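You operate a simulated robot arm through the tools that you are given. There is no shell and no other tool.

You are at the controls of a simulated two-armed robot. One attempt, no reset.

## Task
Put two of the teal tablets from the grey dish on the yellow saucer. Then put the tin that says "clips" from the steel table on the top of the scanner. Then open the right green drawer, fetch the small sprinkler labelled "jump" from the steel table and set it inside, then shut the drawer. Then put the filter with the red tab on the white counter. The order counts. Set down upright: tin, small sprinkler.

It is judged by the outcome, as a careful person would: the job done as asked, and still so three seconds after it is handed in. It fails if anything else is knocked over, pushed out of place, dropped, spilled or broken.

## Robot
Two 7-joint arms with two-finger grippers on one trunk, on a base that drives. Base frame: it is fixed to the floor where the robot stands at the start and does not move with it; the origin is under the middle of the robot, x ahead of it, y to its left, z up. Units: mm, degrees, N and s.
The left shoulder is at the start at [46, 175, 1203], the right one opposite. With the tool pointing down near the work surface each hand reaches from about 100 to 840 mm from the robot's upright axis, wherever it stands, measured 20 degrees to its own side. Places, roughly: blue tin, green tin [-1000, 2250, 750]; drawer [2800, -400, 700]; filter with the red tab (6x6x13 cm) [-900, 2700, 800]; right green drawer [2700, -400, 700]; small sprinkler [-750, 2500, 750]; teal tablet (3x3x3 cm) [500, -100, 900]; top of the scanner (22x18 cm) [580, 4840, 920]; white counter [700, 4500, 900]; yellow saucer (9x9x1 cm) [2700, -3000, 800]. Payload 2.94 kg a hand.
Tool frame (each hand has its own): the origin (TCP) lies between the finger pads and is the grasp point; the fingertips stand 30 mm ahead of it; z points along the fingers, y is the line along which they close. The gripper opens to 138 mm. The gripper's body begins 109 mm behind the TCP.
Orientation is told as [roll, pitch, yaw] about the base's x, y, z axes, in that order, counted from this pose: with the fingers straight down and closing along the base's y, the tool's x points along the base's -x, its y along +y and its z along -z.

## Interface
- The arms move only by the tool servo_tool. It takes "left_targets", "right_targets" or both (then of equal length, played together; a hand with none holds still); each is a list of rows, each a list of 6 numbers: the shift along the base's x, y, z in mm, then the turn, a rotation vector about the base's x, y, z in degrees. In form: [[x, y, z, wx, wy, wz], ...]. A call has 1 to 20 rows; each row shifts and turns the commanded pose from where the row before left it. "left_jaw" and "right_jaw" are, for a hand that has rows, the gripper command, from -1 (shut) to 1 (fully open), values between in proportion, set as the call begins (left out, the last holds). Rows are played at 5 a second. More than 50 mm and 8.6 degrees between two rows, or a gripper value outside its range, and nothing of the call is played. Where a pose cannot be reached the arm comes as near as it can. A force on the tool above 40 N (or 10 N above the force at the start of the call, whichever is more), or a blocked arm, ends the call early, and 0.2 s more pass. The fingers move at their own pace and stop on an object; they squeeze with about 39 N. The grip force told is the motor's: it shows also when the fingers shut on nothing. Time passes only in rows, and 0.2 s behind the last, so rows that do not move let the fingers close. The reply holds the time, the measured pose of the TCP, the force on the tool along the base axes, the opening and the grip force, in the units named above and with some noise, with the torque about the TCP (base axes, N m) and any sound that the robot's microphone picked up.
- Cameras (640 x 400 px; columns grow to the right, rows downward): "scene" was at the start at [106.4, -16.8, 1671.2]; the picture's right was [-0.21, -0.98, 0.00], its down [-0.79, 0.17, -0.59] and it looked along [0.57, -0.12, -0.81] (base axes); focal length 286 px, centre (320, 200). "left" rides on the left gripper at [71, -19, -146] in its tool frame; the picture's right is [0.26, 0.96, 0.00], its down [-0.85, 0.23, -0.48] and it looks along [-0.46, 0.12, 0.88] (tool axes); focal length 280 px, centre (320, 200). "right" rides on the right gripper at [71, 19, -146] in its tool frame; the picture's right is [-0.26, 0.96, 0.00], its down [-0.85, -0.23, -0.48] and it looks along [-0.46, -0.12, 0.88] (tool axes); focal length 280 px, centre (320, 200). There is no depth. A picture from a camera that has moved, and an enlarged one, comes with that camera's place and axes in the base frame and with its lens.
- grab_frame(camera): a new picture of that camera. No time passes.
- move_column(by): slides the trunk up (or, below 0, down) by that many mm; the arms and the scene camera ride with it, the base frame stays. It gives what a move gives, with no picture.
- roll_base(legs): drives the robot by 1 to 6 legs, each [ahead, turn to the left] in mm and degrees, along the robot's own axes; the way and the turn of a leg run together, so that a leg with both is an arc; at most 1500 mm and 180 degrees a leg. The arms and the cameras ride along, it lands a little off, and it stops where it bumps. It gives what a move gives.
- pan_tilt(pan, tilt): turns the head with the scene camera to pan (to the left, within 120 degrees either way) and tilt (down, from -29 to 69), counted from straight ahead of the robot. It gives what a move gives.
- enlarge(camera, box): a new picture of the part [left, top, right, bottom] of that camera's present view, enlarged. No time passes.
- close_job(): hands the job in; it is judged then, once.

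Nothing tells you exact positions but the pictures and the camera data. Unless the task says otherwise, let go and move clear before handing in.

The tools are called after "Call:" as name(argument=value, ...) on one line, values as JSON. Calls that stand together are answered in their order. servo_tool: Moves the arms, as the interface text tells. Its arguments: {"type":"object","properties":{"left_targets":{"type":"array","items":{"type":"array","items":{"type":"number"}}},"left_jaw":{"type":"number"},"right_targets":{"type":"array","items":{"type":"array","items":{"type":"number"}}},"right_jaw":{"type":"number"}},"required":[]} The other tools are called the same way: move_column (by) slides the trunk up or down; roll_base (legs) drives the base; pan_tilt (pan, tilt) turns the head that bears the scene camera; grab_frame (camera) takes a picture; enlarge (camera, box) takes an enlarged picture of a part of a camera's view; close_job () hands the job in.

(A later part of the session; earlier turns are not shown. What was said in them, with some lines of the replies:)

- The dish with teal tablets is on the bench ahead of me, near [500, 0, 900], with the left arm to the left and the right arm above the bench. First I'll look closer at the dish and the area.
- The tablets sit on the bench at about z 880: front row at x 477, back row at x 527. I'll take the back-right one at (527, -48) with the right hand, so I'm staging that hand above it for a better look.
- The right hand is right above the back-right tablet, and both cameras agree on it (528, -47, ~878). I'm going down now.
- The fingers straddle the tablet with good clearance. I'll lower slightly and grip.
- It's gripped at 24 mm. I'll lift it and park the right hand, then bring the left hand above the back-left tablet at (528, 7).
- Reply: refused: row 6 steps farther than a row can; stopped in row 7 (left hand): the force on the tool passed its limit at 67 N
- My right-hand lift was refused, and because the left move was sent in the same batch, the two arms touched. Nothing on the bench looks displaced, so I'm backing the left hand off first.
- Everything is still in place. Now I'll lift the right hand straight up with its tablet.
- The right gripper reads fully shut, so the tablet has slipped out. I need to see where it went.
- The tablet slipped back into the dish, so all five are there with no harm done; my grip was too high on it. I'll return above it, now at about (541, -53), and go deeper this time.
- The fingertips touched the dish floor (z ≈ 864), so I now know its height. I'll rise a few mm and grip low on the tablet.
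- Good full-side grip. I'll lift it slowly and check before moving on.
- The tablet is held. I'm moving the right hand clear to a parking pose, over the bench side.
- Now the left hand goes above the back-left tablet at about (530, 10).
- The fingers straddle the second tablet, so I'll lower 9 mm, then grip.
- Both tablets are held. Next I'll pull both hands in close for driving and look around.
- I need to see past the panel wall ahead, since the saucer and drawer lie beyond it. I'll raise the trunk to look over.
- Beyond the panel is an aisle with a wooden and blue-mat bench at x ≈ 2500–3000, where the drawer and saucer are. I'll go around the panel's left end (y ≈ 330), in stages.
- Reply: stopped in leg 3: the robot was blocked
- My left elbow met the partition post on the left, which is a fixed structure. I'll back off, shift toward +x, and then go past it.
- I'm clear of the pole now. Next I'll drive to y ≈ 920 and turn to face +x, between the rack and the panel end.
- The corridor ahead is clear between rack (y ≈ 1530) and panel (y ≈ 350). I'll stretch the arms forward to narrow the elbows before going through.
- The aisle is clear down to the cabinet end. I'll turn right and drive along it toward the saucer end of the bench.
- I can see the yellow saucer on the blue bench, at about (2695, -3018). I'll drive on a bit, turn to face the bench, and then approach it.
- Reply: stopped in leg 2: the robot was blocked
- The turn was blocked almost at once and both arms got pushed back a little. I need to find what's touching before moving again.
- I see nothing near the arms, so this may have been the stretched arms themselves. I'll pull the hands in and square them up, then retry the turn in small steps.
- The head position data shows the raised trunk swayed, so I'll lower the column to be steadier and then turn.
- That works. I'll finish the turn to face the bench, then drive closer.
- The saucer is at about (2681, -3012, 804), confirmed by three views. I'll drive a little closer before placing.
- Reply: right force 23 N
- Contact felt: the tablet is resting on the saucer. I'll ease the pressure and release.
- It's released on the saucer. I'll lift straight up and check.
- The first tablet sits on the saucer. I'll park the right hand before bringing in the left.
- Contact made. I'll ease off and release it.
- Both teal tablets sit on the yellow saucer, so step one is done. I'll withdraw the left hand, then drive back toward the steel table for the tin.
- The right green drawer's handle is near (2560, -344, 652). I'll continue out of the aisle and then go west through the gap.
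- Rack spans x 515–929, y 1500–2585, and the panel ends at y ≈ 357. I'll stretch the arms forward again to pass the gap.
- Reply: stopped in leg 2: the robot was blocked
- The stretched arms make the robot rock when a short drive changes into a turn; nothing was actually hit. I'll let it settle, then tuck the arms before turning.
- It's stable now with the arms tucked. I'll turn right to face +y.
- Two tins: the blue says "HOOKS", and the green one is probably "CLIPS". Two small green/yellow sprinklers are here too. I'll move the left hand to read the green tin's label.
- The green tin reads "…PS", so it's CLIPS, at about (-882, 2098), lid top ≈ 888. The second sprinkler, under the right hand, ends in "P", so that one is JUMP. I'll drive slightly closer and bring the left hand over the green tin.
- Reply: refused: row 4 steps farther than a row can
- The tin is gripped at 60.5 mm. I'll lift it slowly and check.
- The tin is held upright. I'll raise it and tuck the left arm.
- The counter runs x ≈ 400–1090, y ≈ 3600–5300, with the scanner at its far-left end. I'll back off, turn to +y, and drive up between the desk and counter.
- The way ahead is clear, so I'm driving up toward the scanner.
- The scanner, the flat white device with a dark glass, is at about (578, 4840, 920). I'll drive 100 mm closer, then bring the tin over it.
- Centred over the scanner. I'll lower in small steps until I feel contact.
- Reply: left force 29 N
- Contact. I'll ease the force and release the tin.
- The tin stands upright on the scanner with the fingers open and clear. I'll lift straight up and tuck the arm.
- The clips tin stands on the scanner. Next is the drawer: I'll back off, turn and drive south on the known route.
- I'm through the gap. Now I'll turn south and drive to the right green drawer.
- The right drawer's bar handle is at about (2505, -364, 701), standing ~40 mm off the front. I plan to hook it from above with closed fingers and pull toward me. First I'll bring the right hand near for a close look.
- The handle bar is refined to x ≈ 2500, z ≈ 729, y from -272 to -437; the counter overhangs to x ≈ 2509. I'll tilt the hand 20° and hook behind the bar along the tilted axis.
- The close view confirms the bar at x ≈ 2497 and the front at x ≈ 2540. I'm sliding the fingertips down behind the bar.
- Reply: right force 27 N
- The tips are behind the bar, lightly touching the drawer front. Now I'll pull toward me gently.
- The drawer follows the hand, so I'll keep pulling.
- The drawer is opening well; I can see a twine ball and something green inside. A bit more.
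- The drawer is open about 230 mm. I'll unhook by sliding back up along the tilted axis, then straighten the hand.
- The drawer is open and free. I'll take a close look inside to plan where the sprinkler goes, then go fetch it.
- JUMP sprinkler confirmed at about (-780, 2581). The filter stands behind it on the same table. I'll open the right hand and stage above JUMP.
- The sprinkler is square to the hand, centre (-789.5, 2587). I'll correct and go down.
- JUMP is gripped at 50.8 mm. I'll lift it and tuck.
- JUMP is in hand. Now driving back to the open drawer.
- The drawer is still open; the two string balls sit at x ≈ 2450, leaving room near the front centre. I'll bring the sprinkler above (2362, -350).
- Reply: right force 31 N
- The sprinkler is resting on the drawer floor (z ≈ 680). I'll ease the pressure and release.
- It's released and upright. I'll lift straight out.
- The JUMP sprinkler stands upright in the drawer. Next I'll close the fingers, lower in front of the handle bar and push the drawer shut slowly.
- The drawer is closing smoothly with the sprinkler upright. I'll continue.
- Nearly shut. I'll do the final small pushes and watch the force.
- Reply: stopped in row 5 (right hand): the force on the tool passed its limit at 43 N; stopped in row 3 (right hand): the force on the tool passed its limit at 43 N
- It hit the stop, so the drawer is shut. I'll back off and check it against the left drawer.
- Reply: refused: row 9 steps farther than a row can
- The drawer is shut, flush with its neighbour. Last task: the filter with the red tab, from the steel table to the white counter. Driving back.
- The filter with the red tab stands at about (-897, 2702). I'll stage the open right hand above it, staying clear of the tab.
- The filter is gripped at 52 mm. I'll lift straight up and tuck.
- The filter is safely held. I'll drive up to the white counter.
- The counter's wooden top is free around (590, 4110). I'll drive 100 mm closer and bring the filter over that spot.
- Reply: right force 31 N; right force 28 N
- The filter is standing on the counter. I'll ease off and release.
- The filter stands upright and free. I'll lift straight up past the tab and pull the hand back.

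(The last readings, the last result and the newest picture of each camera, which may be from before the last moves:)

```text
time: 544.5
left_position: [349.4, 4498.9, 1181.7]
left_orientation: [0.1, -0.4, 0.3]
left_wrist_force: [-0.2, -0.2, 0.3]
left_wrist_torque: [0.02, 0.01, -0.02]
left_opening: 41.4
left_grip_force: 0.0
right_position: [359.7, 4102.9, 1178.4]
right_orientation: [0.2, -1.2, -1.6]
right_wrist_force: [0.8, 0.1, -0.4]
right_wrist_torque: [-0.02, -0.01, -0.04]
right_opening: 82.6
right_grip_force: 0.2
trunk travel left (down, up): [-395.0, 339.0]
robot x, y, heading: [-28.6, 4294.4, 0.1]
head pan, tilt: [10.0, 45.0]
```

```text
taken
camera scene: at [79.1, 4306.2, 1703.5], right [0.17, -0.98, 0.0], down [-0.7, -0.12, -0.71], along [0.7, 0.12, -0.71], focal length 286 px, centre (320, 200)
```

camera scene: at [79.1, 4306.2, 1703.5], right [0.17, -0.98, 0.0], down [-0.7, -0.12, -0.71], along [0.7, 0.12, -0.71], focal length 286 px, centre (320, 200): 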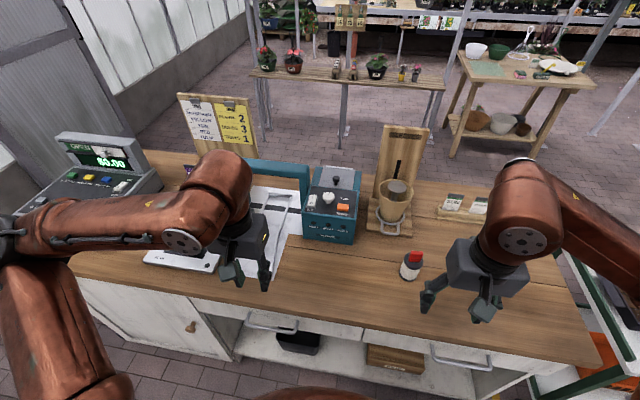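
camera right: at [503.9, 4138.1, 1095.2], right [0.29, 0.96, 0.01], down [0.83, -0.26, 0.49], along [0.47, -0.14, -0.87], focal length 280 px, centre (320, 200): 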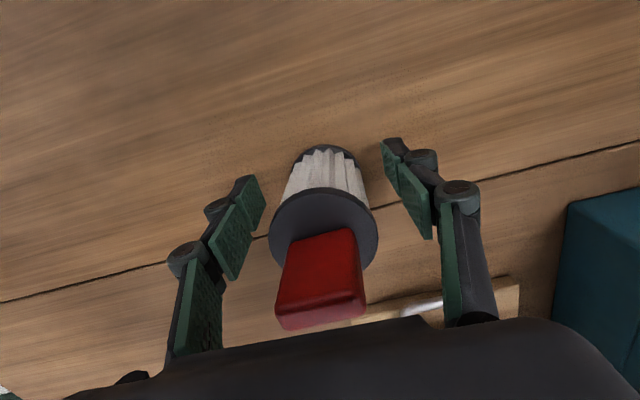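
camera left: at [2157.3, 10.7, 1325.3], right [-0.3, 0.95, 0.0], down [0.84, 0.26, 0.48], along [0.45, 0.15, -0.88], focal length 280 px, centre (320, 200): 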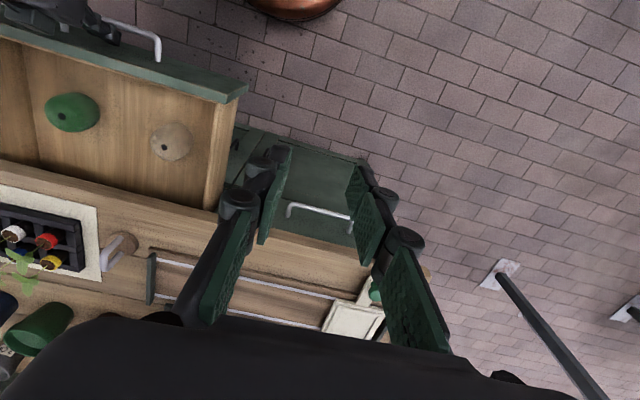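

The filter stands on the counter. I'll back off a little and check that the tin is still on the scanner before handing in.

Call:
roll_base(legs=[[-110, 0]])

Call:
pan_tilt(pan=30, tilt=40)

Call:
grab_frame(camera="scene")

Call:
grab_frame(camera="left")

```text
time: 545.7
left_position: [246.6, 4499.1, 1178.6]
left_orientation: [0.3, 0.0, 0.5]
left_wrist_force: [0.4, -0.6, -0.1]
left_wrist_torque: [0.03, 0.01, 0.01]
left_opening: 41.4
left_grip_force: 0.0
right_position: [255.5, 4101.9, 1177.5]
right_orientation: [0.1, -0.8, -1.7]
right_wrist_force: [0.6, -0.1, 0.5]
right_wrist_torque: [0.02, 0.03, 0.02]
right_opening: 82.6
right_grip_force: 0.0
trunk travel left (down, up): [-395.0, 339.0]
robot x, y, heading: [-137.4, 4294.2, 0.1]
head pan, tilt: [10.0, 45.0]
```

```text
time: 546.5
left_position: [224.7, 4497.5, 1185.2]
left_orientation: [0.2, -1.1, 0.3]
left_wrist_force: [-1.6, -0.2, 0.8]
left_wrist_torque: [-0.03, -0.13, 0.0]
left_opening: 41.5
left_grip_force: 0.1
right_position: [232.6, 4102.4, 1183.4]
right_orientation: [0.2, -2.1, -1.7]
right_wrist_force: [-1.1, -0.2, 2.2]
right_wrist_torque: [0.0, -0.16, -0.02]
right_opening: 82.9
right_grip_force: 0.0
trunk travel left (down, up): [-395.0, 339.0]
robot x, y, heading: [-139.5, 4297.0, 0.2]
head pan, tilt: [30.0, 40.0]
```

```text
taken
camera scene: at [-45.3, 4334.8, 1711.5], right [0.5, -0.87, 0.0], down [-0.55, -0.32, -0.77], along [0.67, 0.38, -0.64], focal length 286 px, centre (320, 200)
```

scene: 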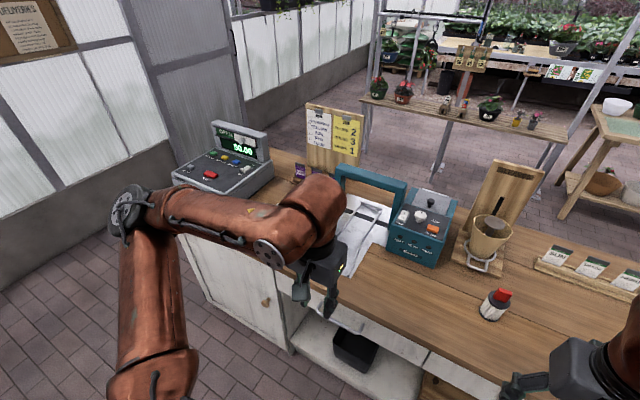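

```text
taken
camera left: at [148.8, 4477.9, 1329.9], right [-0.27, 0.96, 0.0], down [0.84, 0.23, 0.49], along [0.48, 0.13, -0.87], focal length 280 px, centre (320, 200)
```

left: 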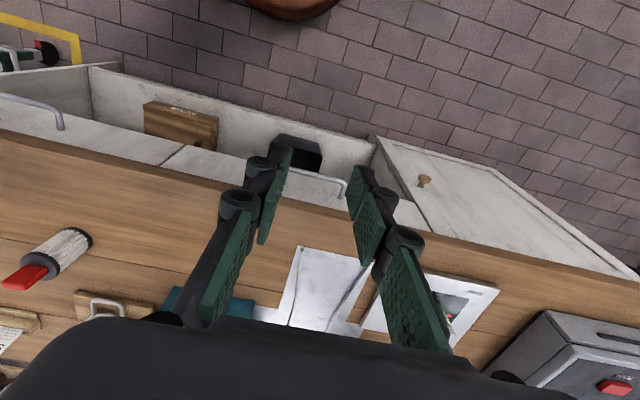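

Call:
servo_tool(left_targets=[[0, 45, 0, 0, 0, 0], [0, 45, 0, 0, 0, 0], [0, 45, 0, 0, 0, 0], [0, 45, 0, 0, 0, 0], [0, 0, 0, 0, 0, 0]])

Call:
grab_frame(camera="left")

Call:
grab_frame(camera="scene")

```text
time: 547.7
left_position: [229.9, 4677.6, 1185.8]
left_orientation: [0.3, -0.8, 0.3]
left_wrist_force: [0.1, 0.8, 0.3]
left_wrist_torque: [0.02, -0.03, 0.02]
left_opening: 41.4
left_grip_force: 0.0
right_position: [240.8, 4102.6, 1180.9]
right_orientation: [0.2, -1.7, -1.8]
right_wrist_force: [0.7, 0.0, 0.3]
right_wrist_torque: [0.02, 0.05, -0.03]
right_opening: 82.7
right_grip_force: 0.1
trunk travel left (down, up): [-395.0, 339.0]
robot x, y, heading: [-135.9, 4292.1, 0.2]
head pan, tilt: [30.0, 40.0]
```

```text
taken
camera left: at [156.1, 4658.3, 1329.4], right [-0.27, 0.96, 0.0], down [0.84, 0.23, 0.49], along [0.47, 0.13, -0.87], focal length 280 px, centre (320, 200)
```

left: 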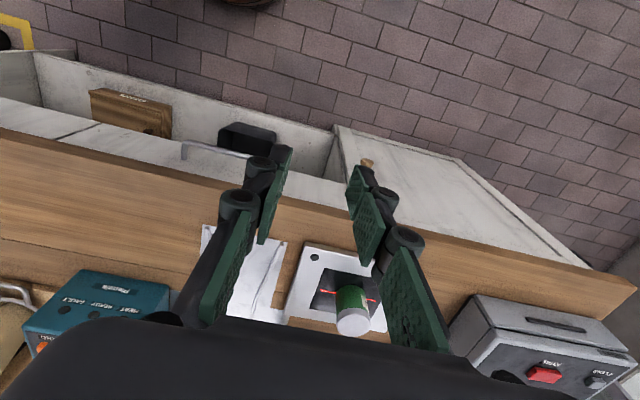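

```text
taken
camera scene: at [-35.5, 4333.9, 1710.6], right [0.5, -0.87, 0.0], down [-0.56, -0.32, -0.77], along [0.66, 0.38, -0.64], focal length 286 px, centre (320, 200)
```

scene: 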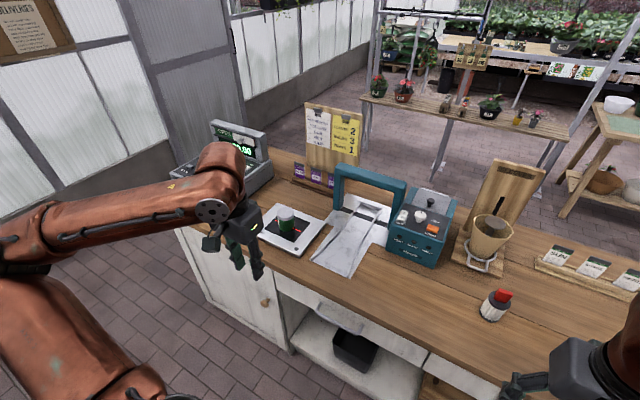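

The clips tin is still upright on the scanner and the filter stands on the counter. The tablets are on the saucer, and JUMP is in the shut drawer. Both hands are empty and clear, so I'm handing in.

Call:
close_job()

```text
The job is handed in.
```

I finished all four steps in the order you gave and handed the job in. I don't have the verdict.

1. **Tablets:** two teal tablets are on the yellow saucer. I took one in each hand.
2. **Tin:** the "clips" tin stands upright on top of the scanner. I checked it again just before handing in.
3. **Sprinkler:** I opened the right green drawer, then fetched the "jump" sprinkler. I set it in the drawer upright between the two string balls and pushed the drawer shut until it met its stop. It was upright when I last saw it partway through closing; I could not see inside once the drawer was shut.
4. **Filter:** the filter with the red tab stands upright on the white counter.

A few things went wrong along the way:

- **Tablet slip:** my first grip on a tablet slipped and it stayed in the dish, so I gripped lower and took it again.
- **Arm contact:** the arms touched each other once over the tablet dish. Nothing moved apart from the tablet I was gripping, by a few millimetres inside the dish.
- **Elbow bump:** my left elbow bumped the fixed partition post once.
- **Rocking:** the robot rocked twice when turning with its arms stretched, so I kept them tucked for turns after that.

I saw nothing else knocked over or pushed out of place.
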